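You operate a simulated robot arm through the tools that you are given. There is no shell and no other tool. Be economical: measure what you need, move in short steps, check, and stop when the job is done.

The job below is to be done with a simulated robot arm. You get a single attempt, and the scene is never put back.

## Task
Make up the cruet: stopper in the green bottle, each bottle in its ring of the stand.
Fine: the made-up stand goes upright on the table's sell tray; set the glass down softly. Set down upright: cruet stand.
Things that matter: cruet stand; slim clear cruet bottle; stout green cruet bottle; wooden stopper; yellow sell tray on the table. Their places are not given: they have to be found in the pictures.

The check looks at the end state, three seconds after you hand in, the way a careful person would. Anything else that was tipped, shoved, dropped, spilled or broken makes it a failure. A push-on lid holds only when it is set on centred and level and pressed home; a screw cap is set on level and turned clockwise until tight.

## Robot
A 5-joint arm with a two-finger parallel gripper, fixed in place. Base frame: the origin is at the foot of the arm, x ahead of it, y to its left, z up; the work surface is at about z = 0. Lengths are in mm, angles in degrees, forces in N, time in s.
With the tool pointing down near the work surface it reaches from about 260 to 600 mm from the base axis. Its first joint turns from -66.0 to 66.0 degrees. The tool tilts only in the upright plane through the base axis and itself; it spins freely about its own axis. Payload 1.57 kg.
The TCP is the grasp point between the finger pads, 30 mm short of the fingertips. In the tool frame z runs along the fingers and y along their closing line. The gripper opens to 80 mm. The fingers are 17 mm wide and 12 mm thick; the gripper's body (40 by 82 mm) begins 80 mm behind the TCP.
Orientation is that of the tool frame in the base frame, as [roll, pitch, yaw] about the fixed x, y, z axes, in that order (R = Rz(yaw) Ry(pitch) Rx(roll)). With the fingers straight down and closing along the base's y, the tool's x points along the base's -x, its y along +y and its z along -z.

## Interface
- The arm moves only by the tool step_arm. Its arguments are lists of equal length, an entry for each row: "travel": the shift along the tool's x, y, z in mm, a list of three; "dr": the turn, a rotation vector about the tool's x, y, z in degrees, a list of three; "hand": the closure in counts, from 0 (fully open) to 255 (shut). In form: {"travel": [[tx, ty, tz], ...], "dr": [[wx, wy, wz], ...], "hand": [hand, ...]}. A call has 1 to 10 rows; each row is the pose to reach, as a shift and turn from the pose commanded when the call began, along the tool's axes at that moment. A row lasts 0.2 s, in which the tool goes at most 50 mm and 8.6 degrees; a call with a longer step from one row to the next is refused whole, and so is a gripper value outside its range. Where a pose cannot be reached the arm comes as near as it can. A force on the tool above 40 N (or 10 N above the force at the start of the call, whichever is more), or a blocked arm, ends the call early, and 0.2 s more pass. Each finger travels about 153 mm/s and halts on what it meets, pressing with about 26 N; the grip force reading is that of the motor and also rises with nothing between the fingers. The clock runs only during rows and for 0.2 s after the last one: add rows that repeat a pose to give the fingers time. It gives the time, the measured TCP pose, the force on the tool (base axes), the opening and the grip force at its end, in the units of the frame above (readings bear some noise), with the torque about the TCP (base axes, N m) and any sound that the robot's microphone picked up.
- Cameras (640 x 400 px; columns grow to the right, rows downward): "scene" is fixed at [59.9, 403.1, 521.4]; the picture's right is [-0.52, -0.85, 0.00], its down [-0.37, 0.23, -0.90] and it looks along [0.77, -0.47, -0.43] (base axes); focal length 250 px, centre (320, 200). "wrist" rides on the gripper at [72, -7, -122] in the tool frame; the picture's right is [0.09, 1.00, 0.00], its down [-0.84, 0.08, -0.54] and it looks along [-0.54, 0.05, 0.84] (tool axes); focal length 238 px, centre (320, 200).
- grab_frame(camera): a new picture of that camera. The clock stands still meanwhile.
- point_at(camera, pixels): for up to 12 pixels [column, row] of the newest picture of that camera ("zoom" is the newest enlarged one), the place [x, y, z] in the base frame of the surface seen there, good to about 2 mm, but the place of the scene camera against the robot may be out by one fixed shift of up to 25 mm in any direction. The clock stands still meanwhile.
- enlarge(camera, box): a new picture of the part [left, top, right, bottom] of that camera's present view, enlarged. The clock stands still meanwhile.
- close_job(): hands the job in; it is judged then, once.

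Go step by step. Measure first, check grasps and placings, and put right what went wrong. The budget is 80 turns and 38 pictures, counting those below and the enlarged ones. Unless the task says otherwise, let go and move clear before handing in, and close with one line.

The tools are called as a command line: name --argument value ..., lists and objects as JSON in quotes. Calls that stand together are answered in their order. step_arm: Moves the arm, as the interface text tells. Its arguments: {"type":"object","properties":{"travel":{"type":"array","items":{"type":"array","items":{"type":"number"}}},"dr":{"type":"array","items":{"type":"array","items":{"type":"number"}}},"hand":{"type":"array","items":{"type":"number"}}},"required":["travel","dr","hand"]} The other tools are called the same way: grab_frame (camera) takes a picture; point_at (camera, pixels) gives the place of the surface under pixels of a picture; enlarge (camera, box) takes an enlarged picture of a part of a camera's view; close_job () hands the job in.

At the start:

```text
clock: 0.0
tool_pos: [395.0, -27.5, 412.8]
ee_rot: [-179.9, 0.0, -180.0]
contact_force: [-0.4, 0.2, -0.4]
moment: [0.02, 0.02, 0.02]
opening: 80.2
finger_force: 0.0
```

scene: 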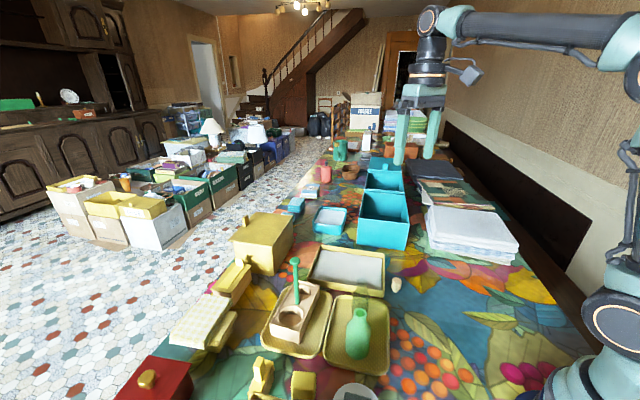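
wrist: 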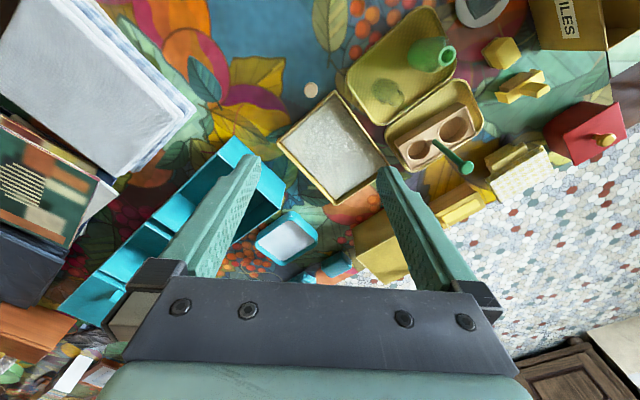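

The stand looks to be near scene (295,315) in a yellow tray, with the green bottle near (358,335) in another tray. I'll enlarge both views to find the clear bottle, the stopper and the sell tray.

enlarge --camera "scene" --box '[220, 230, 440, 400]'

enlarge --camera "wrist" --box '[270, 0, 510, 210]'

```text
2.35 times, centred on (330, 315) of scene
```

zoom: 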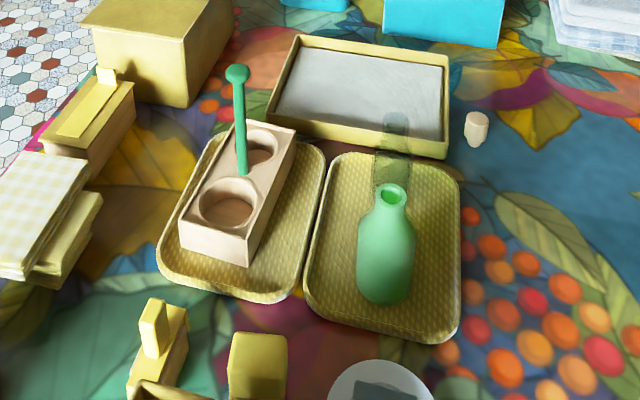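

```text
1.90 times, centred on (390, 105) of wrist
```

zoom: 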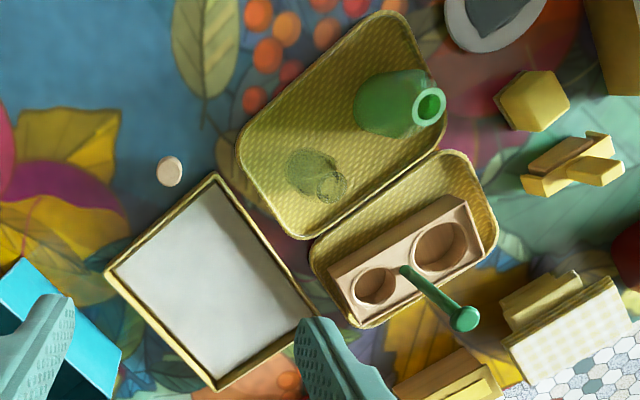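

The clear slim bottle shows at wrist zoom (320,180), the stopper at (169,170) and the empty grey-bottomed yellow tray at (212,280). I'll measure these from the wrist zoom, since its frame has no shift.

point_at --camera "zoom" --pixels '[[169, 170], [329, 186], [428, 92], [428, 105], [373, 287], [440, 247], [466, 318], [403, 268], [217, 177], [317, 312], [212, 280], [108, 273]]'

point_at --camera "zoom" --pixels '[[329, 278], [462, 197], [472, 240], [355, 320], [300, 160], [280, 130], [405, 25], [413, 88], [441, 120], [217, 383], [390, 310], [325, 250]]'

```text
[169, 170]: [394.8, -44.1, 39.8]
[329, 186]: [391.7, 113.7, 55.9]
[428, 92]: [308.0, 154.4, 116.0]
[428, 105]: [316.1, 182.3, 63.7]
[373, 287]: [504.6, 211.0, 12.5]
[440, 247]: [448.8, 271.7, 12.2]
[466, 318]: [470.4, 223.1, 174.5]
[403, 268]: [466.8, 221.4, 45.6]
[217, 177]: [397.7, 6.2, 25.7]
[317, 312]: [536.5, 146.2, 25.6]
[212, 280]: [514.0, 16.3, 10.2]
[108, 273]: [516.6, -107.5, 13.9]
```

```text
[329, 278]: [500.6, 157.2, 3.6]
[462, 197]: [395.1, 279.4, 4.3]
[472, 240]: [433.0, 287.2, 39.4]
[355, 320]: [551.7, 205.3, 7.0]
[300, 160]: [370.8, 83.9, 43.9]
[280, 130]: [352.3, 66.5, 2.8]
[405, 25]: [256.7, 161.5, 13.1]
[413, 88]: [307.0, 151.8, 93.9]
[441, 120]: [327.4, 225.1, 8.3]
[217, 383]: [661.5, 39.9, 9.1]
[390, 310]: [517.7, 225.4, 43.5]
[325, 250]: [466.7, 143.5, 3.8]
```

The stopper is at about (395,-44), the bottles near (390,113) and (310,160), and the stand near (467,221). I'll move +155 mm in y for a near-vertical view of them.

step_arm --travel '[[0, 40, 0], [0, 80, 0], [0, 120, 0], [0, 160, 0], [0, 160, 0]]' --dr '[[0, 0, 0], [0, 0, 0], [0, 0, 0], [0, 0, 0], [0, 0, 0]]' --hand '[0, 0, 0, 0, 0]'

enlarge --camera "wrist" --box '[220, 0, 440, 140]'

```text
clock: 1.2
tool_pos: [394.4, 134.8, 410.8]
ee_rot: [-179.9, 0.0, 179.9]
contact_force: [0.3, 0.7, -0.2]
moment: [-0.01, 0.01, -0.02]
opening: 79.8
finger_force: 0.1
```

```text
2.86 times, centred on (330, 70) of wrist
```

zoom: 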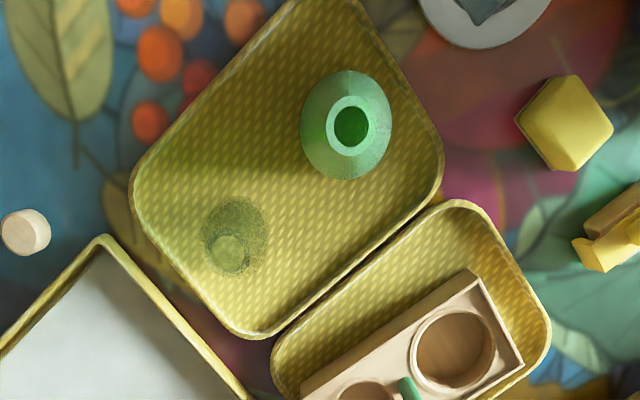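

From nearly overhead the green mouth is at zoom (350,125), the slim bottle top near (230,252) and the stopper at (25,232). I'll measure rims and outlines.

point_at --camera "zoom" --pixels '[[332, 126], [370, 126], [351, 106], [351, 147], [310, 140], [345, 170], [228, 253], [218, 245], [240, 262], [228, 205], [260, 235], [25, 232]]'

point_at --camera "zoom" --pixels '[[452, 308], [488, 368], [415, 345], [495, 335], [452, 395], [472, 276], [522, 360], [305, 375], [300, 200], [345, 80], [385, 130], [480, 250]]'

grab_frame --camera "wrist"

```text
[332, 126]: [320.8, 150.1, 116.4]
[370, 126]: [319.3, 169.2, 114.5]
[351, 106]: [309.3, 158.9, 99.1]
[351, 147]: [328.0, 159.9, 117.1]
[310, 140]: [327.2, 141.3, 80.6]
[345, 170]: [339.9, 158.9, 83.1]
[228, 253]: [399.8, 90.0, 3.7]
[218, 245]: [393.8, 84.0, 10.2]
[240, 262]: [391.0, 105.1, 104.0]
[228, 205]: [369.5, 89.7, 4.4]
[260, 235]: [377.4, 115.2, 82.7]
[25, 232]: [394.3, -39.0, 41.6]
```

```text
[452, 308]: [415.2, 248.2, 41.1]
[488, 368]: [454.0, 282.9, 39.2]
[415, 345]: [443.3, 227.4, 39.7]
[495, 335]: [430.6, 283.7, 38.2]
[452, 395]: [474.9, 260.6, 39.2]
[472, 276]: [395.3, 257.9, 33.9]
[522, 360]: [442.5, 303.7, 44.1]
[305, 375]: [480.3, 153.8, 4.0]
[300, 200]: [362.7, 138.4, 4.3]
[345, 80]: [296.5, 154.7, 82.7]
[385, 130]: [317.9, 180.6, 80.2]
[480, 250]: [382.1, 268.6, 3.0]
```

```text
32 pictures are left
```

wrist: 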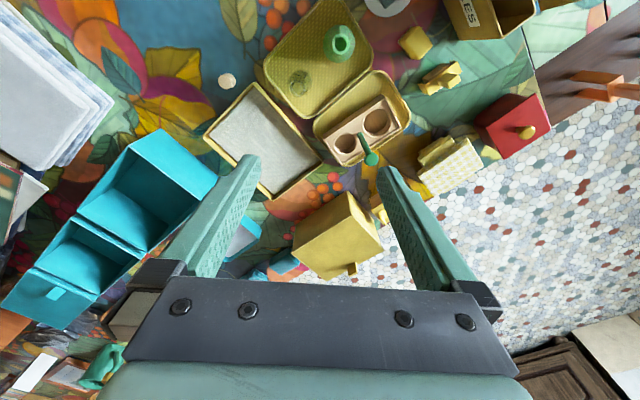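

The green mouth centre is about (319,159.5) with the top at z≈116, the body is about 50 mm wide, and the stout ring is centred near (444.5,255) with a hole of about 58 mm. Next I'll look closely at the stopper and take a scene enlargement for the bottle profiles.

step_arm --travel '[[0, -30, 35], [0, -60, 70], [0, -90, 105], [0, -120, 140], [0, -150, 175], [0, -176, 211], [0, -176, 211]]' --dr '[[0, 0, 0], [0, 0, 0], [0, 0, 0], [0, 0, 0], [0, 0, 0], [0, 0, 0], [0, 0, 0]]' --hand '[0, 0, 0, 0, 0, 0, 0]'

enlarge --camera "wrist" --box '[270, 60, 370, 160]'

enlarge --camera "scene" --box '[320, 260, 420, 370]'

```text
clock: 2.8
tool_pos: [395.2, -43.1, 198.4]
ee_rot: [179.9, 0.1, 179.9]
contact_force: [-0.4, 0.4, -0.5]
moment: [0.03, -0.02, 0.01]
opening: 79.9
finger_force: 0.0
```

```text
4.00 times, centred on (320, 110) of wrist
```

zoom: 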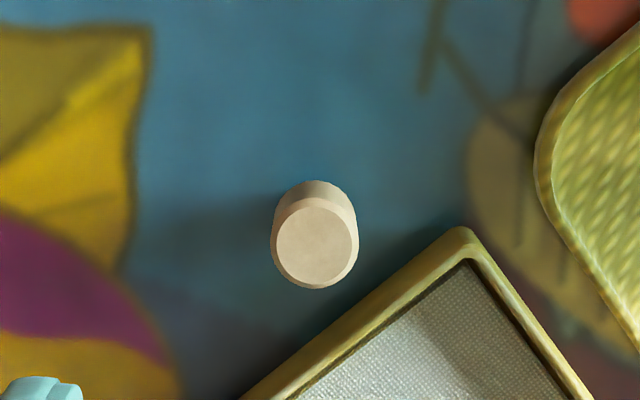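

```text
3.64 times, centred on (370, 315) of scene
```

zoom: 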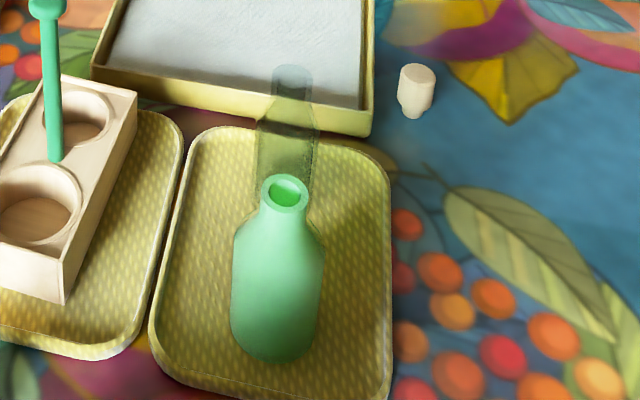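

The stopper stands upright: a head about 25 mm wide over a narrower plug. I'll read the bottle profiles off this scene zoom.

point_at --camera "zoom" --pixels '[[417, 75], [415, 95], [413, 107], [411, 115], [285, 206], [285, 218], [262, 215], [280, 240], [235, 260], [240, 330], [277, 355], [322, 262]]'

enlarge --camera "wrist" --box '[270, 60, 370, 160]'

point_at --camera "zoom" --pixels '[[315, 245], [275, 245], [356, 245], [315, 208], [315, 285], [315, 187]]'

```text
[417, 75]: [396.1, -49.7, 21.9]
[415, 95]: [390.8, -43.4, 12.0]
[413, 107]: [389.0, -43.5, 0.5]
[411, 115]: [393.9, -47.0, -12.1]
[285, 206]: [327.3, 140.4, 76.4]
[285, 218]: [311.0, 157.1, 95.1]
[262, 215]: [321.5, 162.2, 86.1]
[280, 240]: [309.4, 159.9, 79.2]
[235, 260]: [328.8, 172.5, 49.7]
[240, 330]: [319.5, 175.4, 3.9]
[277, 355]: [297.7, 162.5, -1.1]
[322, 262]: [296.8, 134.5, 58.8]
```

```text
4.00 times, centred on (320, 110) of wrist
```

zoom: 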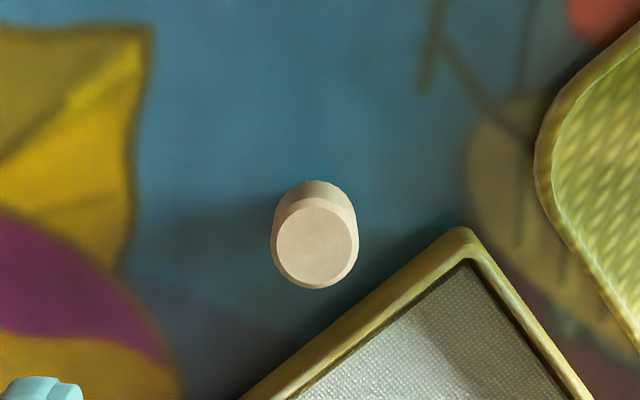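

```text
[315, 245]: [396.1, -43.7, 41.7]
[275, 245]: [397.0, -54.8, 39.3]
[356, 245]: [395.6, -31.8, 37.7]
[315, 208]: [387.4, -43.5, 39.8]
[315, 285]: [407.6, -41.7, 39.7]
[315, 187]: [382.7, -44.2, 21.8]
```

The stopper centre is (396,-43.4), its top is at z≈40, and the head's lower edge is around z≈20. I'll pre-close to 45 mm to clear the tray rim, descend to TCP z≈52, and grip the head.

step_arm --travel '[[-1, 0, 40], [-1, 0, 80], [-1, 0, 115], [-1, 0, 135], [-1, 0, 147], [-1, 0, 147], [-1, 0, 147], [-1, 0, 147], [-1, 0, 147]]' --dr '[[0, 0, 0], [0, 0, 0], [0, 0, 0], [0, 0, 0], [0, 0, 0], [0, 0, 0], [0, 0, 0], [0, 0, 0], [0, 0, 0]]' --hand '[112, 112, 112, 112, 112, 112, 255, 255, 255]'

grab_frame --camera "wrist"

```text
clock: 4.8
tool_pos: [397.4, -42.9, 53.4]
ee_rot: [-180.0, 0.0, -180.0]
contact_force: [0.1, 0.3, -0.8]
moment: [0.03, 0.02, 0.02]
opening: 19.6
finger_force: 26.0
```

```text
28 pictures are left
```

wrist: 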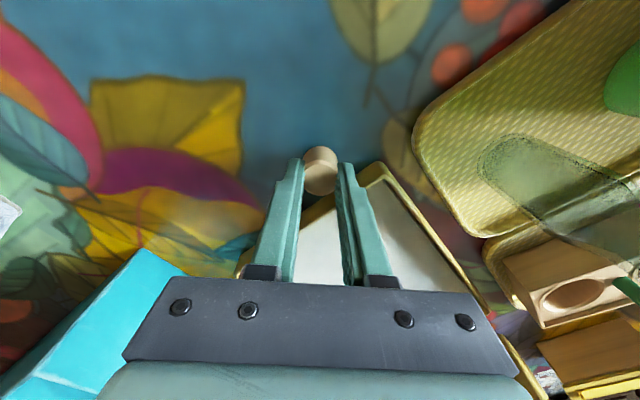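

The opening reads 19.6 mm, and the stopper at (320,170) seems to sit somewhat toward the top of the picture. I'll look closer.

enlarge --camera "wrist" --box '[270, 130, 370, 230]'

point_at --camera "zoom" --pixels '[[320, 160], [320, 120], [320, 200], [285, 160], [350, 165], [265, 170], [375, 190]]'

```text
4.00 times, centred on (320, 180) of wrist
```

zoom: 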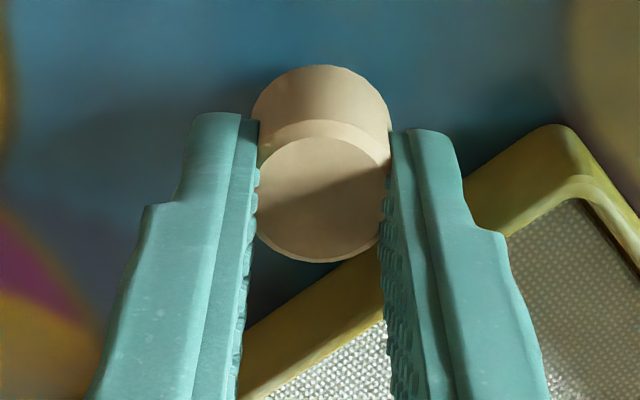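

```text
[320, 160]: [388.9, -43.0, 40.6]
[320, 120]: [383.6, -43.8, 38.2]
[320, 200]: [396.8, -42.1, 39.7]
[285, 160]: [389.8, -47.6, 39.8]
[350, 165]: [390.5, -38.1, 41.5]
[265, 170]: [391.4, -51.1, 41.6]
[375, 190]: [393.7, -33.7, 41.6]
```

The top's centre is at about x=396, so the stopper is centred in the grip. I'll lift it and carry it above the green bottle's mouth.

step_arm --travel '[[0, 0, -40], [0, 0, -85], [0, 0, -130], [10, 40, -145], [25, 80, -145], [45, 120, -145], [62, 160, -145], [77.5, 202.5, -145], [77.5, 202.5, -145]]' --dr '[[0, 0, 0], [0, 0, 0], [0, 0, 0], [0, 0, 0], [0, 0, 0], [0, 0, 0], [0, 0, 0], [0, 0, 0], [0, 0, 0]]' --hand '[255, 255, 255, 255, 255, 255, 255, 255, 255]'

enlarge --camera "wrist" --box '[250, 100, 390, 230]'

enlarge --camera "scene" --box '[310, 240, 410, 360]'

```text
clock: 6.8
tool_pos: [318.2, 160.5, 198.7]
ee_rot: [-180.0, 0.1, 180.0]
contact_force: [0.0, 0.0, -0.8]
moment: [0.04, 0.02, -0.01]
opening: 22.4
finger_force: 26.4
```

```text
3.08 times, centred on (320, 165) of wrist
```

zoom: 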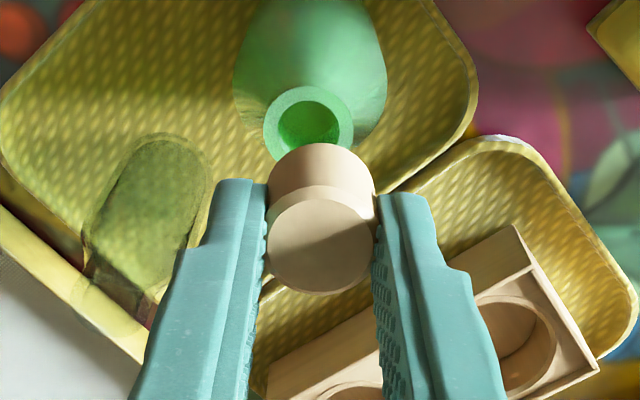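

```text
3.33 times, centred on (360, 300) of scene
```

zoom: 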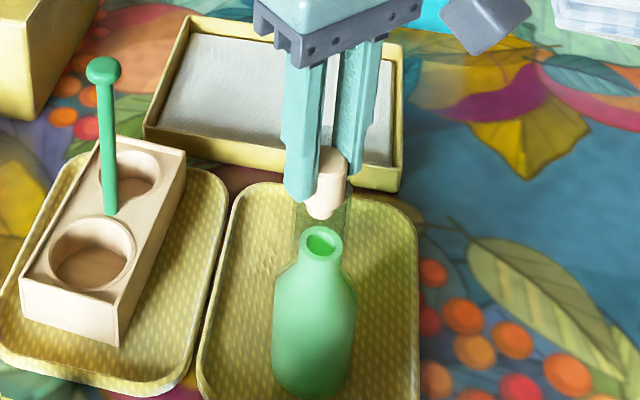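

The scene view shows the plug (322,212) nearly above the mouth (321,241). The wrist view needs a numeric check, so I'll re-enlarge it tightly and measure the mouth and stopper.

enlarge --camera "wrist" --box '[280, 110, 360, 200]'

point_at --camera "zoom" --pixels '[[238, 98], [372, 98], [304, 38], [250, 60], [360, 60], [250, 130], [320, 250], [238, 260], [402, 255], [320, 330], [320, 195]]'

```text
4.44 times, centred on (320, 155) of wrist
```

zoom: 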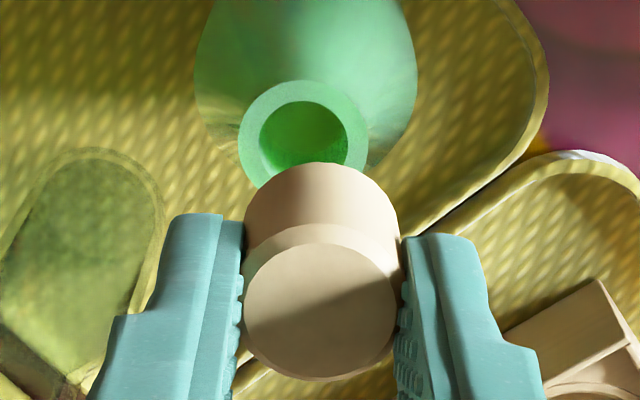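

```text
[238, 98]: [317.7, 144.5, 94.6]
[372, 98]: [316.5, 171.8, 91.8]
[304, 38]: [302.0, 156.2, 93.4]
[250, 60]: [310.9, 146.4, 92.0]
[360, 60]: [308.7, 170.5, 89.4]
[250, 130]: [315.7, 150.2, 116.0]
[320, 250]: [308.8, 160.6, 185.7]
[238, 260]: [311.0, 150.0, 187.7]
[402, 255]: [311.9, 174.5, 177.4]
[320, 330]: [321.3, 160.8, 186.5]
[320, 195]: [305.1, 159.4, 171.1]
```

The mouth rim centre is near zoom (303,140) and the stopper's top centre is near (320,311). I'll query the rim itself.

point_at --camera "zoom" --pixels '[[303, 90], [248, 140], [358, 140], [262, 105], [345, 105], [255, 165], [320, 311], [255, 300], [388, 300], [320, 247], [320, 370]]'

```text
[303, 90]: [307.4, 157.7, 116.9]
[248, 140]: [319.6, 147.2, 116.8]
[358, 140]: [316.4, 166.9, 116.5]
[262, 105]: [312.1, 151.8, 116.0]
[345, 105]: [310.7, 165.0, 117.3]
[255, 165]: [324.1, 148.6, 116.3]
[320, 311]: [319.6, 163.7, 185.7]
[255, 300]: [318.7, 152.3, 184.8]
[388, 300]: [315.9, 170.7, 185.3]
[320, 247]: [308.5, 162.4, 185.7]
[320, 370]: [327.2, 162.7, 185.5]
```

The mouth centre is offset from the stopper by about dx −0.5 and dy −4 mm. I'll correct this, lower 20 mm, and recheck in both views.

step_arm --travel '[[0.5, -4, 0], [0.5, -4, 10], [0.5, -4, 20], [0.5, -4, 20]]' --dr '[[0, 0, 0], [0, 0, 0], [0, 0, 0], [0, 0, 0]]' --hand '[255, 255, 255, 255]'

enlarge --camera "scene" --box '[335, 280, 385, 330]'

enlarge --camera "wrist" --box '[280, 110, 360, 200]'

point_at --camera "zoom" --pixels '[[250, 140], [258, 120], [357, 125], [362, 145], [305, 100], [320, 250], [320, 370], [250, 300], [390, 300], [320, 311]]'

```text
clock: 7.8
tool_pos: [316.4, 156.0, 179.2]
ee_rot: [179.9, 0.0, 179.9]
contact_force: [-0.1, 0.1, -0.5]
moment: [0.02, -0.02, 0.0]
opening: 22.4
finger_force: 25.8
```

```text
8.00 times, centred on (360, 305) of scene
```

zoom: 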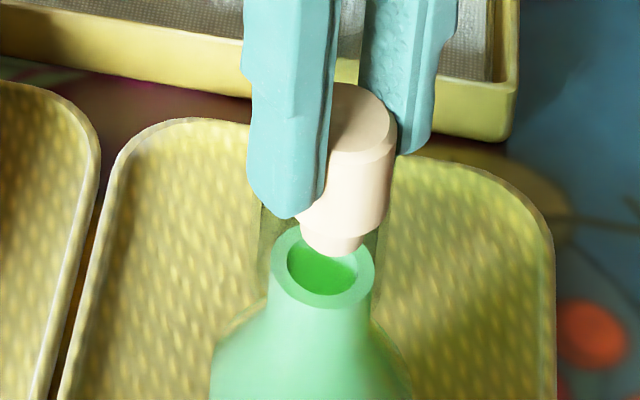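

```text
4.44 times, centred on (320, 155) of wrist
```

zoom: 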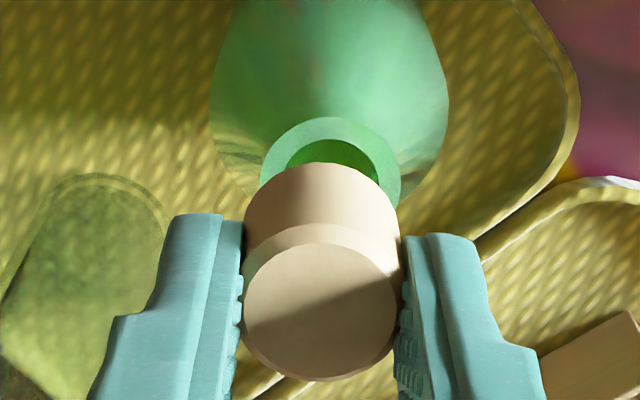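

```text
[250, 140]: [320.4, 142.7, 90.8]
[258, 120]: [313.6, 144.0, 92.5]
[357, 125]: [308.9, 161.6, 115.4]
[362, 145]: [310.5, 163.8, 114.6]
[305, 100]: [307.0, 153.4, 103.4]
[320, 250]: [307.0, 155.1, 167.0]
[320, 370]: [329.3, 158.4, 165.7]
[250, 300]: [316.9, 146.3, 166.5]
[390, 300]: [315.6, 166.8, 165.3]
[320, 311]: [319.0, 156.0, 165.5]
```

The mouth is now about 1.5 mm to +y of the stopper, and the wrist and scene views agree. I'll correct that and lower gently until the plug enters.

step_arm --travel '[[0, 1.5, 0], [0, 1.5, 4], [0, 1.5, 7], [0, 1.5, 9], [0, 1.5, 11], [0, 1.5, 13], [0, 1.5, 13]]' --dr '[[0, 0, 0], [0, 0, 0], [0, 0, 0], [0, 0, 0], [0, 0, 0], [0, 0, 0], [0, 0, 0]]' --hand '[255, 255, 255, 255, 255, 255, 255]'

enlarge --camera "scene" --box '[335, 280, 385, 330]'

```text
clock: 9.4
tool_pos: [319.0, 156.4, 165.3]
ee_rot: [-180.0, 0.0, 179.9]
contact_force: [0.6, 0.2, -0.5]
moment: [0.02, 0.0, 0.0]
opening: 22.4
finger_force: 26.1
```

```text
8.00 times, centred on (360, 305) of scene
```

zoom: 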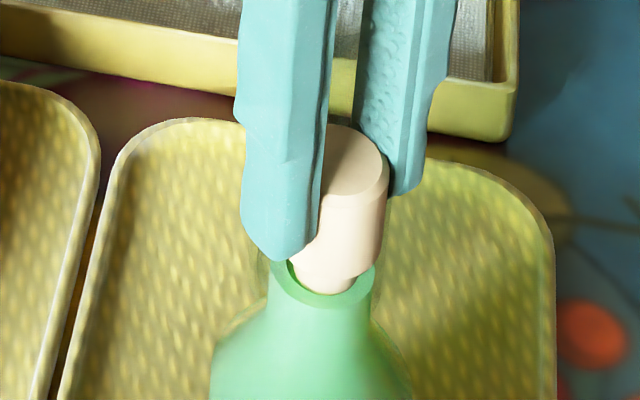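

The plug tip has entered the mouth with no force. I'll nudge +0.5 mm in y and keep pressing in small steps while watching force.

step_arm --travel '[[0, 0.5, 2], [0, 0.5, 4], [0, 0.5, 6], [0, 0.5, 8], [0, 0.5, 9], [0, 0.5, 10]]' --dr '[[0, 0, 0], [0, 0, 0], [0, 0, 0], [0, 0, 0], [0, 0, 0], [0, 0, 0]]' --hand '[255, 255, 255, 255, 255, 255]'

enlarge --camera "scene" --box '[335, 280, 385, 330]'

```text
clock: 10.8
tool_pos: [319.1, 158.4, 156.3]
ee_rot: [180.0, 0.0, 179.9]
contact_force: [-2.6, -2.2, 13.9]
moment: [-0.07, 0.26, 0.04]
opening: 22.6
finger_force: 26.1
```

```text
8.00 times, centred on (360, 305) of scene
```

zoom: 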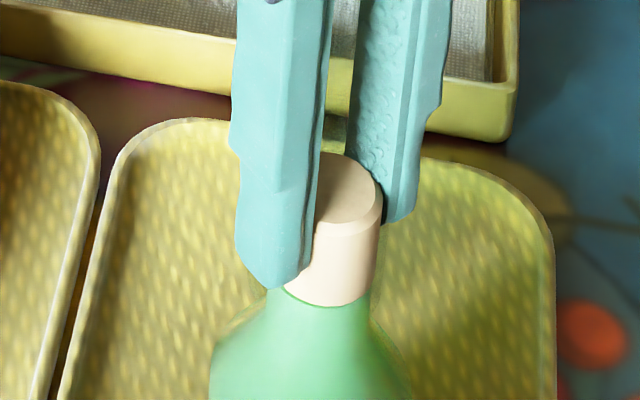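

The head is down almost to the lip with 14 N upward. I'll press a little more to make sure it's home.

step_arm --travel '[[0, 0, 1], [0, 0, 2], [0, 0, 2]]' --dr '[[0, 0, 0], [0, 0, 0], [0, 0, 0]]' --hand '[255, 255, 255]'

```text
clock: 11.6
tool_pos: [318.8, 158.4, 154.4]
ee_rot: [179.9, 0.1, 180.0]
contact_force: [-0.7, -2.7, 23.2]
moment: [-0.06, -0.14, 0.04]
opening: 22.8
finger_force: 25.9
```

It advanced another 2 mm at 23 N, so I'll press on to tell whether it has seated.

step_arm --travel '[[0, 0, 1], [0, 0, 2], [0, 0, 3], [0, 0, 3]]' --dr '[[0, 0, 0], [0, 0, 0], [0, 0, 0], [0, 0, 0]]' --hand '[255, 255, 255, 255]'

enlarge --camera "scene" --box '[335, 280, 385, 330]'

```text
clock: 12.6
tool_pos: [318.5, 158.6, 151.0]
ee_rot: [180.0, 0.0, -180.0]
contact_force: [0.2, 0.3, 21.3]
moment: [-0.01, -0.04, 0.04]
opening: 22.7
finger_force: 25.3
```

```text
8.00 times, centred on (360, 305) of scene
```

zoom: 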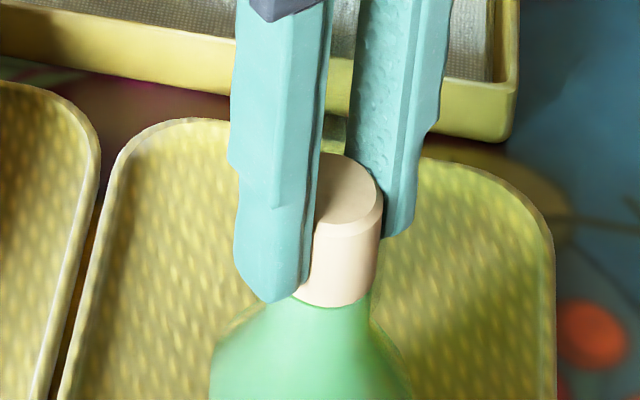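

The stopper hasn't moved between pictures and the fingers slipped at about 22 N, so it's home against the lip. I'll release, rise, and look.

step_arm --travel '[[0, 0, 0], [0, 0, 0], [0, 0, -30], [0, 0, -75], [0, 0, -120], [-30, 0, -150], [-60, 0, -180], [-60, 0, -180]]' --dr '[[0, 0, 0], [0, 0, 0], [0, 0, 0], [0, 0, 0], [0, 0, 0], [0, 0, 0], [0, 0, 0], [0, 0, 0]]' --hand '[120, 120, 60, 0, 0, 0, 0, 0]'

enlarge --camera "wrist" --box '[240, 0, 440, 170]'

point_at --camera "zoom" --pixels '[[320, 70], [320, 40], [290, 55], [350, 55], [320, 100], [270, 80], [370, 80]]'

```text
clock: 14.4
tool_pos: [377.3, 158.7, 332.1]
ee_rot: [-180.0, 0.0, -179.9]
contact_force: [0.2, 0.5, 0.0]
moment: [0.03, 0.0, 0.01]
opening: 79.9
finger_force: 0.1
```

```text
2.35 times, centred on (340, 85) of wrist
```

zoom: 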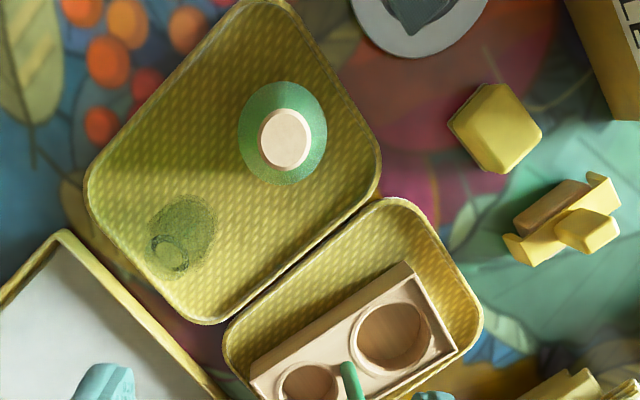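

```text
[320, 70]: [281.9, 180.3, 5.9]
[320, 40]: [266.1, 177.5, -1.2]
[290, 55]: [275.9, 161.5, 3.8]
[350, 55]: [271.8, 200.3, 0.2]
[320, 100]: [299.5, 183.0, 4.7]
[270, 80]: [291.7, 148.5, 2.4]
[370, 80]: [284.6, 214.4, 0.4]
```

The stopper sits centred on the bottle at zoom (286,139), and both rings are visible at (393,338) and (310,385). I'll measure these points.

point_at --camera "zoom" --pixels '[[286, 139], [262, 140], [310, 140], [393, 304], [355, 340], [432, 338], [393, 375], [345, 365], [408, 264], [252, 378], [455, 350], [170, 253]]'

point_at --camera "zoom" --pixels '[[310, 362], [284, 382], [337, 382], [153, 250], [188, 252], [170, 236], [170, 270], [185, 195], [216, 225], [150, 225], [245, 105], [322, 105]]'

```text
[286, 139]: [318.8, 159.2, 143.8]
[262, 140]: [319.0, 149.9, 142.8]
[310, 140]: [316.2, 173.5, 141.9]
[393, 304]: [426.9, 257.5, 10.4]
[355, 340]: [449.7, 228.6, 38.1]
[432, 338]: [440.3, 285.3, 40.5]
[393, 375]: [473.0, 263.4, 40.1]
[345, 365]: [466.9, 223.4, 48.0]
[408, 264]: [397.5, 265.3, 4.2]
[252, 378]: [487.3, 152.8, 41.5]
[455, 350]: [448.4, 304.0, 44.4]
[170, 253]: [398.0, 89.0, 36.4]
```

```text
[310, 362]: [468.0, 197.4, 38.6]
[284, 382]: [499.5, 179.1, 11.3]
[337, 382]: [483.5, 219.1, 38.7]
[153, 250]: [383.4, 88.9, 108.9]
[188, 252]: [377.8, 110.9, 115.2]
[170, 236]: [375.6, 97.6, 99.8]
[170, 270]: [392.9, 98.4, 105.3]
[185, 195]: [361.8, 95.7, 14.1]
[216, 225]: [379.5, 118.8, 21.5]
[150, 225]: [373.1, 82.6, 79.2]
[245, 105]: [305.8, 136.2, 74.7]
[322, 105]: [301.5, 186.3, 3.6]
```

The stoppered bottle's axis is (318.4,159.7), the stout ring centre is (444.5,256.3), and the stand line runs at about 123°. I'll rotate the tool to yaw 123 and hover above the bottle.

step_arm --travel '[[8, 0, 20], [17, 0, 40], [26, 0, 60], [34, 0, 80], [43, 0, 100], [51, 1, 120], [59, 1, 142], [59, 1, 142]]' --dr '[[0, 0, 8], [0, 0, 16], [0, 0, 24], [0, 0, 32], [0, 0, 40], [0, 0, 48.5], [0, 0, 57], [0, 0, 57]]' --hand '[0, 0, 0, 0, 0, 0, 0, 0]'

grab_frame --camera "wrist"

```text
clock: 16.2
tool_pos: [319.3, 158.2, 188.5]
ee_rot: [180.0, 0.0, 122.9]
contact_force: [0.3, -0.5, 0.4]
moment: [0.03, -0.02, -0.01]
opening: 80.1
finger_force: 0.1
```

```text
17 pictures are left
```

wrist: 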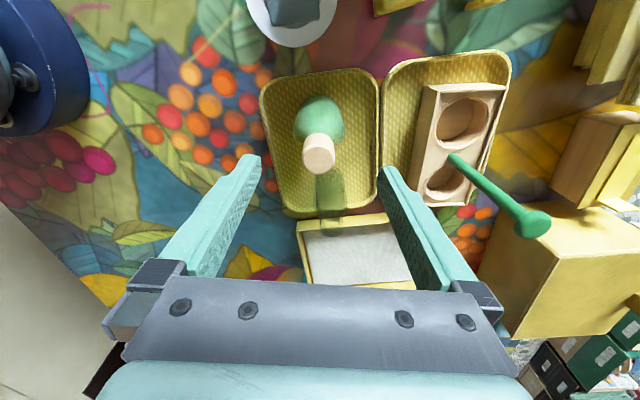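

The stopper top at (320,155) is centred between the open fingers and both sides are clear. I'll descend 112 mm to grip the body.

step_arm --travel '[[0, 0, 30], [0, 0, 60], [0, 0, 85], [0, 0, 100], [0, 0, 112], [0, 0, 112], [0, 0, 112], [0, 0, 112]]' --dr '[[0, 0, 0], [0, 0, 0], [0, 0, 0], [0, 0, 0], [0, 0, 0], [0, 0, 0], [0, 0, 0], [0, 0, 0]]' --hand '[0, 0, 0, 0, 0, 140, 140, 140]'

```text
clock: 18.0
tool_pos: [319.5, 158.9, 76.3]
ee_rot: [180.0, 0.0, 123.0]
contact_force: [0.9, -0.3, -0.2]
moment: [0.03, -0.01, 0.01]
opening: 49.9
finger_force: 25.8
```

I have the bottle at a 49.9 mm opening. I'll lift it 85 mm and move over the stout ring.

step_arm --travel '[[0, 0, -15], [0, 0, -45], [0, 0, -85], [3, 40, -85], [6, 80, -85], [9, 120, -85], [12, 158, -85], [12, 158, -85]]' --dr '[[0, 0, 0], [0, 0, 0], [0, 0, 0], [0, 0, 0], [0, 0, 0], [0, 0, 0], [0, 0, 0], [0, 0, 0]]' --hand '[140, 140, 140, 140, 140, 140, 140, 140]'

enlarge --camera "wrist" --box '[240, 60, 400, 220]'

enlarge --camera "scene" --box '[240, 230, 350, 350]'

```text
clock: 19.8
tool_pos: [446.9, 256.1, 161.6]
ee_rot: [180.0, 0.0, 123.0]
contact_force: [-0.3, -0.4, -1.3]
moment: [0.01, 0.0, 0.03]
opening: 49.8
finger_force: 26.1
```

```text
2.50 times, centred on (320, 140) of wrist
```

zoom: 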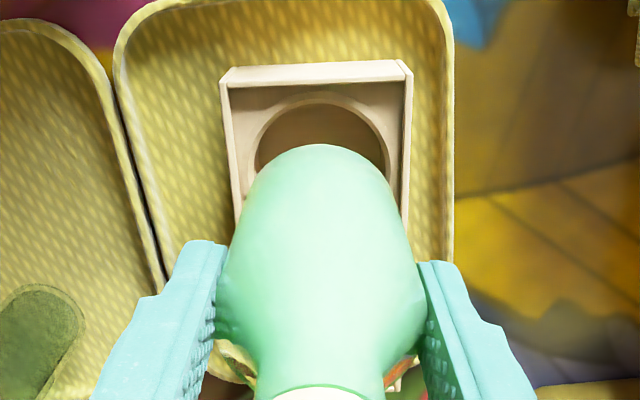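

```text
3.33 times, centred on (295, 290) of scene
```

zoom: 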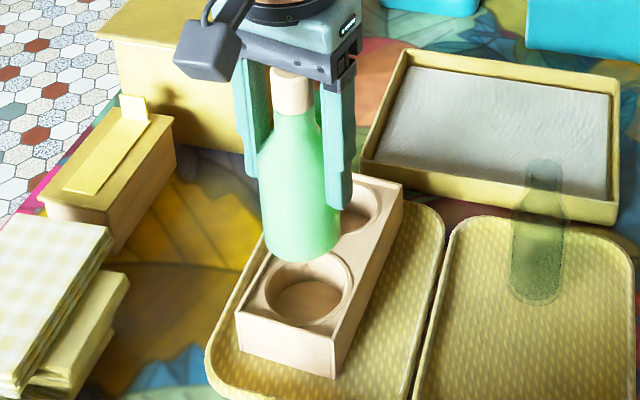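

The ring hole appears offset from the held bottle by about +2 mm in tool x and −2 mm in tool y. I'll apply that, lower 35 mm, then measure the rim directly.

step_arm --travel '[[2, -2, 10], [2, -2, 22], [2, -2, 35], [2, -2, 35]]' --dr '[[0, 0, 0], [0, 0, 0], [0, 0, 0], [0, 0, 0]]' --hand '[140, 140, 140, 140]'

enlarge --camera "scene" --box '[260, 270, 330, 340]'

enlarge --camera "wrist" --box '[250, 60, 390, 180]'

point_at --camera "zoom" --pixels '[[320, 60], [250, 100], [390, 100], [320, 72], [320, 84], [270, 75], [370, 75], [240, 120], [400, 120]]'

```text
clock: 20.8
tool_pos: [443.0, 256.0, 127.2]
ee_rot: [-180.0, 0.1, 122.9]
contact_force: [0.3, -0.4, -2.2]
moment: [0.0, -0.01, 0.02]
opening: 49.8
finger_force: 26.0
```

```text
5.71 times, centred on (295, 305) of scene
```

zoom: 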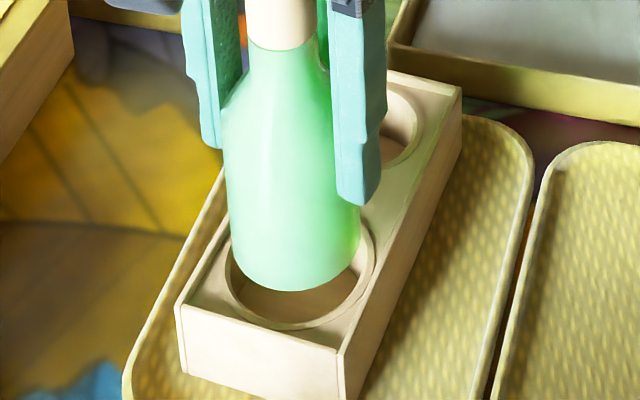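

```text
3.33 times, centred on (320, 120) of wrist
```

zoom: 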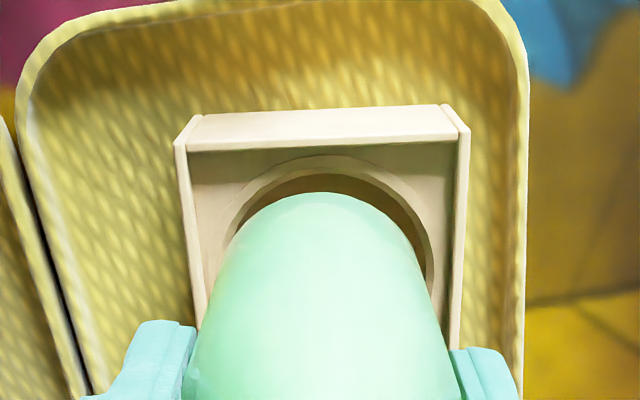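

```text
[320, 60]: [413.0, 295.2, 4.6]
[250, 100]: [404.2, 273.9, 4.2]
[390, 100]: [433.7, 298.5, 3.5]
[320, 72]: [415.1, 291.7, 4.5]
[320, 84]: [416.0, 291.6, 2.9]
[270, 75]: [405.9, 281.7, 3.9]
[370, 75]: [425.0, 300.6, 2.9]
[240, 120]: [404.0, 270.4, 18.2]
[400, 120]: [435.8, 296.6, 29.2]
```

The rim arc tops out at zoom row ~157 with sides near columns 225 and 430. I'll measure points on the rim.

point_at --camera "zoom" --pixels '[[327, 153], [270, 170], [385, 168], [232, 215], [423, 215], [222, 245], [434, 250], [320, 198], [327, 165], [245, 195], [410, 195]]'

```text
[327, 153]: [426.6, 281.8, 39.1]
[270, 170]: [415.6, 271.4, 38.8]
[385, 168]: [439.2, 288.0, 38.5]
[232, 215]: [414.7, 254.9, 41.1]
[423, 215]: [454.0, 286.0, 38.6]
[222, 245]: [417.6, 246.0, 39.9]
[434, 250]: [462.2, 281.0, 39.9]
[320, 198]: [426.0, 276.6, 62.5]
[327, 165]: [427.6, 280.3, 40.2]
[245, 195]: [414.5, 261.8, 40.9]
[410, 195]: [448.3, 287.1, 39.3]
```

The circle fit puts the ring centre at (443.9,258.4) with r≈29, so the bottle needs about +1.5 mm in tool y. I'll correct and lower it into the ring, slowing near the floor.

step_arm --travel '[[0, 1.5, 4], [0, 1.5, 12], [0, 1.5, 20], [0, 1.5, 28], [0, 1.5, 33], [0, 1.5, 36], [0, 1.5, 38], [0, 1.5, 39], [0, 1.5, 40]]' --dr '[[0, 0, 0], [0, 0, 0], [0, 0, 0], [0, 0, 0], [0, 0, 0], [0, 0, 0], [0, 0, 0], [0, 0, 0], [0, 0, 0]]' --hand '[140, 140, 140, 140, 140, 140, 140, 140, 140]'

```text
clock: 22.4
tool_pos: [445.1, 258.2, 95.2]
ee_rot: [179.6, -0.1, 123.0]
contact_force: [-4.6, -1.3, 6.3]
moment: [-0.29, -0.28, -0.12]
opening: 49.4
finger_force: 25.8
stopped in row 7: the force on the tool passed its limit at 44 N (the readings are from after the stop); the commanded pose is now the measured one
```

Contact came at TCP z≈95 with the bottle bottom at about z 23, earlier than the floor I expected. I'll look at both views.

enlarge --camera "scene" --box '[250, 250, 340, 350]'

enlarge --camera "wrist" --box '[250, 60, 390, 180]'

point_at --camera "zoom" --pixels '[[190, 110], [450, 110], [320, 150], [320, 180], [320, 165], [220, 230], [435, 230]]'

```text
4.00 times, centred on (295, 300) of scene
```

zoom: 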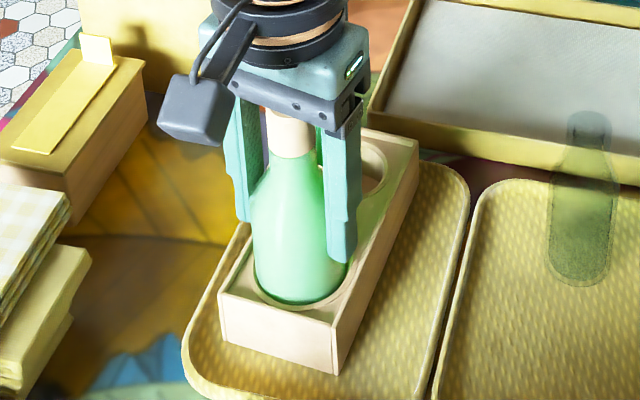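

```text
3.33 times, centred on (320, 120) of wrist
```

zoom: 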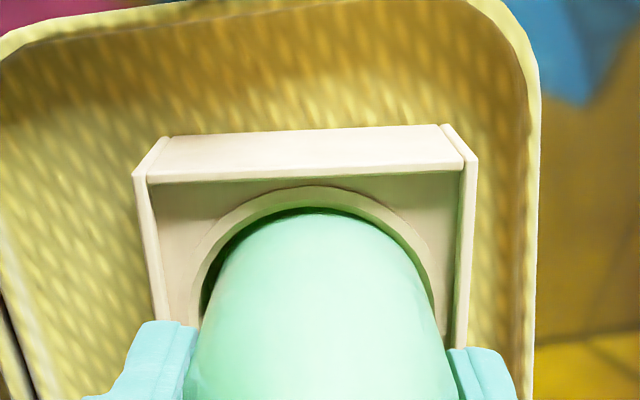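

```text
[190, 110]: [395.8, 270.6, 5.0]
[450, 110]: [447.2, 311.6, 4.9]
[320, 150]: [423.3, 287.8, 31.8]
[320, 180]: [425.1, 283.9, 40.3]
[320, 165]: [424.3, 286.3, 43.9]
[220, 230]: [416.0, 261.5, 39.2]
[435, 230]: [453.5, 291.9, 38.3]
```

The bottle is inside the ring but touching its +y-tool wall: the right gap is closed at (430,260) and the side force pushes −tool y. I'll lift 3 mm, shift −1.7 mm in tool y, and try again gently.

step_arm --travel '[[0, 0, -3], [0, -1.7, -3], [0, -1.7, -1], [0, -1.7, 1], [0, -1.7, 3], [0, -1.7, 4]]' --dr '[[0, 0, 0], [0, 0, 0], [0, 0, 0], [0, 0, 0], [0, 0, 0], [0, 0, 0]]' --hand '[140, 140, 140, 140, 140, 140]'

```text
clock: 23.8
tool_pos: [446.0, 257.8, 94.7]
ee_rot: [179.4, 0.0, 123.0]
contact_force: [-4.0, -1.3, 7.2]
moment: [-0.24, -0.14, -0.06]
opening: 49.1
finger_force: 25.9
stopped in row 6: the force on the tool passed its limit at 44 N (the readings are from after the stop); the commanded pose is now the measured one
```

The force's line of action passes roughly through the handle, about 43 mm from the TCP. Something may be meeting the handle knob rather than the ring floor, so I'll zoom the scene view there.

enlarge --camera "scene" --box '[270, 245, 330, 325]'

point_at --camera "zoom" --pixels '[[310, 105], [290, 70], [305, 150], [372, 60], [330, 45], [300, 330], [372, 100], [300, 20]]'

```text
5.00 times, centred on (300, 285) of scene
```

zoom: 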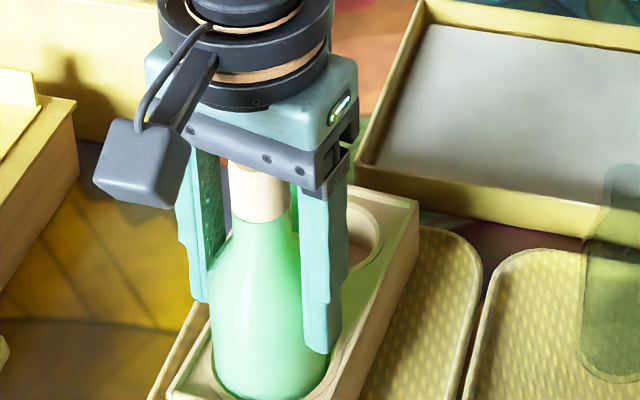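

```text
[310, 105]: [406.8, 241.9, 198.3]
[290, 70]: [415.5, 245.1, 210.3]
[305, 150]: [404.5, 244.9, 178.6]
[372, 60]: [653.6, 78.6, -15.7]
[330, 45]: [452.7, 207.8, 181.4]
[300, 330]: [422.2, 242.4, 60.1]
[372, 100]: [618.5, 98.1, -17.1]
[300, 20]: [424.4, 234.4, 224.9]
```

The 44 N was reached without the bottle slipping in the fingers, and its line of action lies at the handle. That points to the gripper's body bearing on the knob, not the bottle bottoming. I'll lift out, set the bottle back on its tray, and regrip about 15 mm higher.

step_arm --travel '[[0, 0, -15], [0, 0, -45], [0, 0, -72], [-2, -40, -72], [-6, -80, -72], [-10, -120, -72], [-14, -160, -72], [-14, -160, -40], [-14, -160, 0], [-14, -160, 8]]' --dr '[[-0.3, 0.5, 0], [-0.3, 0.5, 0], [-0.3, 0.5, 0], [-0.3, 0.5, 0], [-0.3, 0.5, 0], [-0.3, 0.5, 0], [-0.3, 0.5, 0], [-0.3, 0.5, 0], [-0.3, 0.5, 0], [-0.3, 0.5, 0]]' --hand '[140, 140, 140, 140, 140, 140, 140, 140, 140, 140]'

```text
clock: 26.0
tool_pos: [318.2, 158.2, 83.1]
ee_rot: [179.1, 0.0, 123.0]
contact_force: [-0.2, 0.0, -2.1]
moment: [0.03, -0.03, -0.02]
opening: 48.9
finger_force: 26.3
```

The roll has drifted to 179.1°, so I'll level it, then lower slowly onto the tray and watch for contact.

step_arm --travel '[[0, 0, 0], [0, 0, 2], [0, 0, 4], [0, 0, 5], [0, 0, 6], [0, 0, 7]]' --dr '[[0.49, -0.75, 0], [0.49, -0.75, 0], [0.49, -0.75, 0], [0.49, -0.75, 0], [0.49, -0.75, 0], [0.49, -0.75, 0]]' --hand '[140, 140, 140, 140, 140, 140]'

```text
clock: 27.4
tool_pos: [318.1, 158.9, 76.5]
ee_rot: [179.5, 0.1, 123.0]
contact_force: [-0.1, 0.3, -1.4]
moment: [0.04, 0.01, 0.01]
opening: 49.1
finger_force: 25.5
```

There's no firm contact yet at 76.5, so I'll keep going 1 mm per row.

step_arm --travel '[[0, 0, 1], [0, 0, 2], [0, 0, 2]]' --dr '[[0.2, -0.35, 0], [0.2, -0.35, 0], [0.2, -0.35, 0]]' --hand '[140, 140, 140]'

```text
clock: 28.2
tool_pos: [319.2, 159.5, 75.1]
ee_rot: [179.6, -0.1, 122.9]
contact_force: [-2.8, -0.6, 19.2]
moment: [-0.2, 0.33, -0.12]
opening: 49.0
finger_force: 25.5
```

It touched down at z≈76, so the bottle never slipped. I'll relieve the load, open, rise 15 mm, shift 4 mm away from where the handle will be, and regrip.

step_arm --travel '[[0, 0, -1.5], [0, 0, -1.5], [0, 0, -1.5], [4, 0, -15.5], [4, 0, -15.5], [4, 0, -15.5], [4, 0, -15.5], [4, 0, -15.5]]' --dr '[[0, 0, 0], [0, 0, 0], [0, 0, 0], [0.2, -0.35, 0], [0.2, -0.35, 0], [0.2, -0.35, 0], [0.2, -0.35, 0], [0.2, -0.35, 0]]' --hand '[140, 60, 60, 60, 60, 140, 140, 140]'

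enlarge --camera "scene" --box '[310, 250, 410, 370]'

```text
clock: 30.0
tool_pos: [316.4, 161.5, 90.3]
ee_rot: [179.8, 0.0, 123.0]
contact_force: [-0.4, 0.4, 0.6]
moment: [0.01, 0.11, -0.02]
opening: 49.1
finger_force: 26.1
```

```text
3.33 times, centred on (360, 310) of scene
```

zoom: 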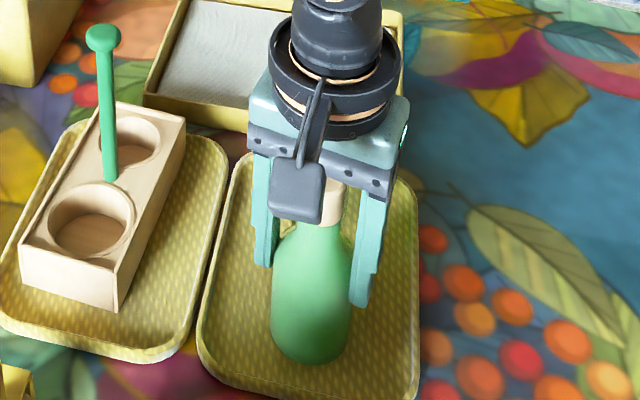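

The regrip held at 49.1 mm, higher on the body, and the stand hasn't moved. I'll carry the bottle back over the ring and lower until its bottom is just above the rim.

step_arm --travel '[[0, 0, -15], [0, 0, -45], [0, 0, -75], [3.5, 40, -75], [7, 80, -75], [10.5, 120, -75], [13.9, 159.2, -75], [13.9, 159.2, -60], [13.9, 159.2, -44], [13.9, 159.2, -44]]' --dr '[[0, 0, 0], [0, 0, 0], [0, 0, 0], [0, 0, 0], [0, 0, 0], [0, 0, 0], [0, 0, 0], [0, 0, 0], [0, 0, 0], [0, 0, 0]]' --hand '[140, 140, 140, 140, 140, 140, 140, 140, 140, 140]'

enlarge --camera "wrist" --box '[250, 60, 390, 180]'

point_at --camera "zoom" --pixels '[[240, 195], [405, 195], [320, 155], [280, 168], [370, 165], [230, 220], [420, 220], [320, 200], [290, 205], [350, 205]]'

```text
clock: 32.2
tool_pos: [442.8, 261.9, 133.3]
ee_rot: [179.9, -0.1, 123.0]
contact_force: [-0.1, 0.1, -1.5]
moment: [-0.01, 0.03, 0.03]
opening: 48.8
finger_force: 25.5
```

```text
3.33 times, centred on (320, 120) of wrist
```

zoom: 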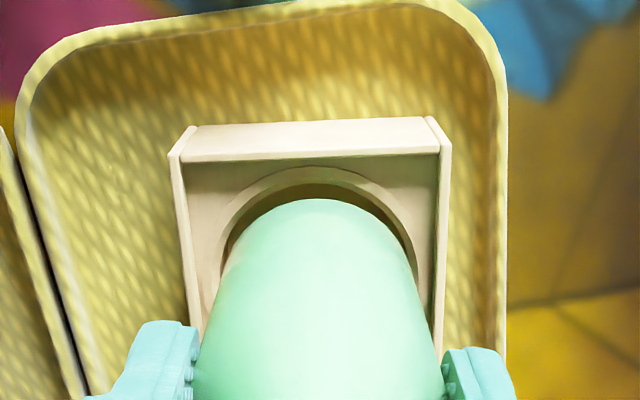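

```text
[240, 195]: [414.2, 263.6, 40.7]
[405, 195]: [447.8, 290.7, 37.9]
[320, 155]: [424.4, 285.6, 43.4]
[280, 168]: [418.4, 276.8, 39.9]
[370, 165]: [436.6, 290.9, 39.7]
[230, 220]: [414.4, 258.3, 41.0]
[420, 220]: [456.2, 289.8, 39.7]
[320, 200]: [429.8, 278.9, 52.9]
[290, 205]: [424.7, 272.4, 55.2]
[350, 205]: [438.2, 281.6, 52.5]
```

The bottle's front edge and ring rim are concentric to within about 1 mm: rim centre column 320, bottle column 318, matching front gap. I'll lower, slowly at the end.

step_arm --travel '[[0, -0.3, 8], [0, -0.3, 16], [0, -0.3, 22], [0, -0.3, 27], [0, -0.3, 30], [0, -0.3, 32], [0, -0.3, 33], [0, -0.3, 34]]' --dr '[[0, 0, 0], [0, 0, 0], [0, 0, 0], [0, 0, 0], [0, 0, 0], [0, 0, 0], [0, 0, 0], [0, 0, 0]]' --hand '[140, 140, 140, 140, 140, 140, 140, 140]'

```text
clock: 34.0
tool_pos: [441.5, 261.3, 99.7]
ee_rot: [179.8, 0.0, 123.1]
contact_force: [-0.1, 0.3, -1.2]
moment: [-0.01, 0.0, -0.04]
opening: 49.0
finger_force: 26.0
```

No contact yet, and the bottle's bottom is at about z 13, well below the earlier block. I'll continue in sub-millimetre steps.

step_arm --travel '[[0, 0, 0.7], [0, 0, 1.4], [0, 0, 2], [0, 0, 2]]' --dr '[[0, 0, 0], [0, 0, 0], [0, 0, 0], [0, 0, 0]]' --hand '[140, 140, 140, 140]'

```text
clock: 35.0
tool_pos: [441.4, 262.3, 98.9]
ee_rot: [179.9, 0.0, 123.0]
contact_force: [-7.4, -3.0, 18.2]
moment: [-0.2, 0.22, -0.08]
opening: 49.0
finger_force: 25.8
```

The floor contact is at TCP 98.9, with the bottle's bottom at z≈12.6 matching the ring floor. I'll ease off, open, and rise clear, turning the view to check the slim ring and bottle.

step_arm --travel '[[0, 0, -1.5], [0, 0, -1.5], [0, 0, -1.5], [0, 0, -30], [0, 0, -75], [0, 0, -120], [0, -40, -150], [10, -80, -180], [20, -110, -200], [20, -110, -200]]' --dr '[[0, 0, 0], [0, 0, 0], [0, 0, 0], [0, 0, 0], [0, 0, 0], [0, 0, 0], [0, 0, 0], [0, 0, 0], [0, 0, 0], [0, 0, 0]]' --hand '[140, 90, 90, 90, 90, 90, 60, 30, 0, 0]'

enlarge --camera "wrist" --box '[260, 20, 460, 230]'

```text
refused: row 8 steps farther than a row can; nothing moved
```

```text
1.90 times, centred on (360, 125) of wrist
```

zoom: 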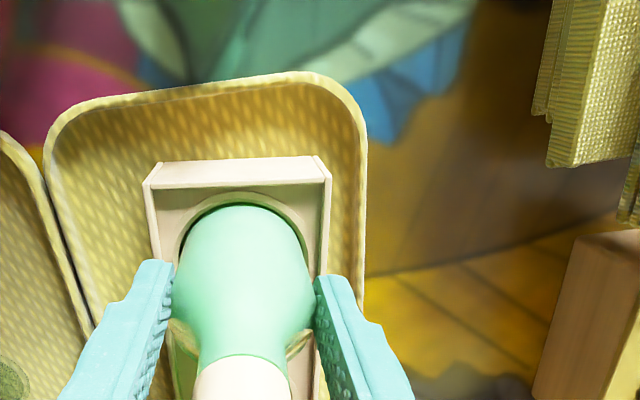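

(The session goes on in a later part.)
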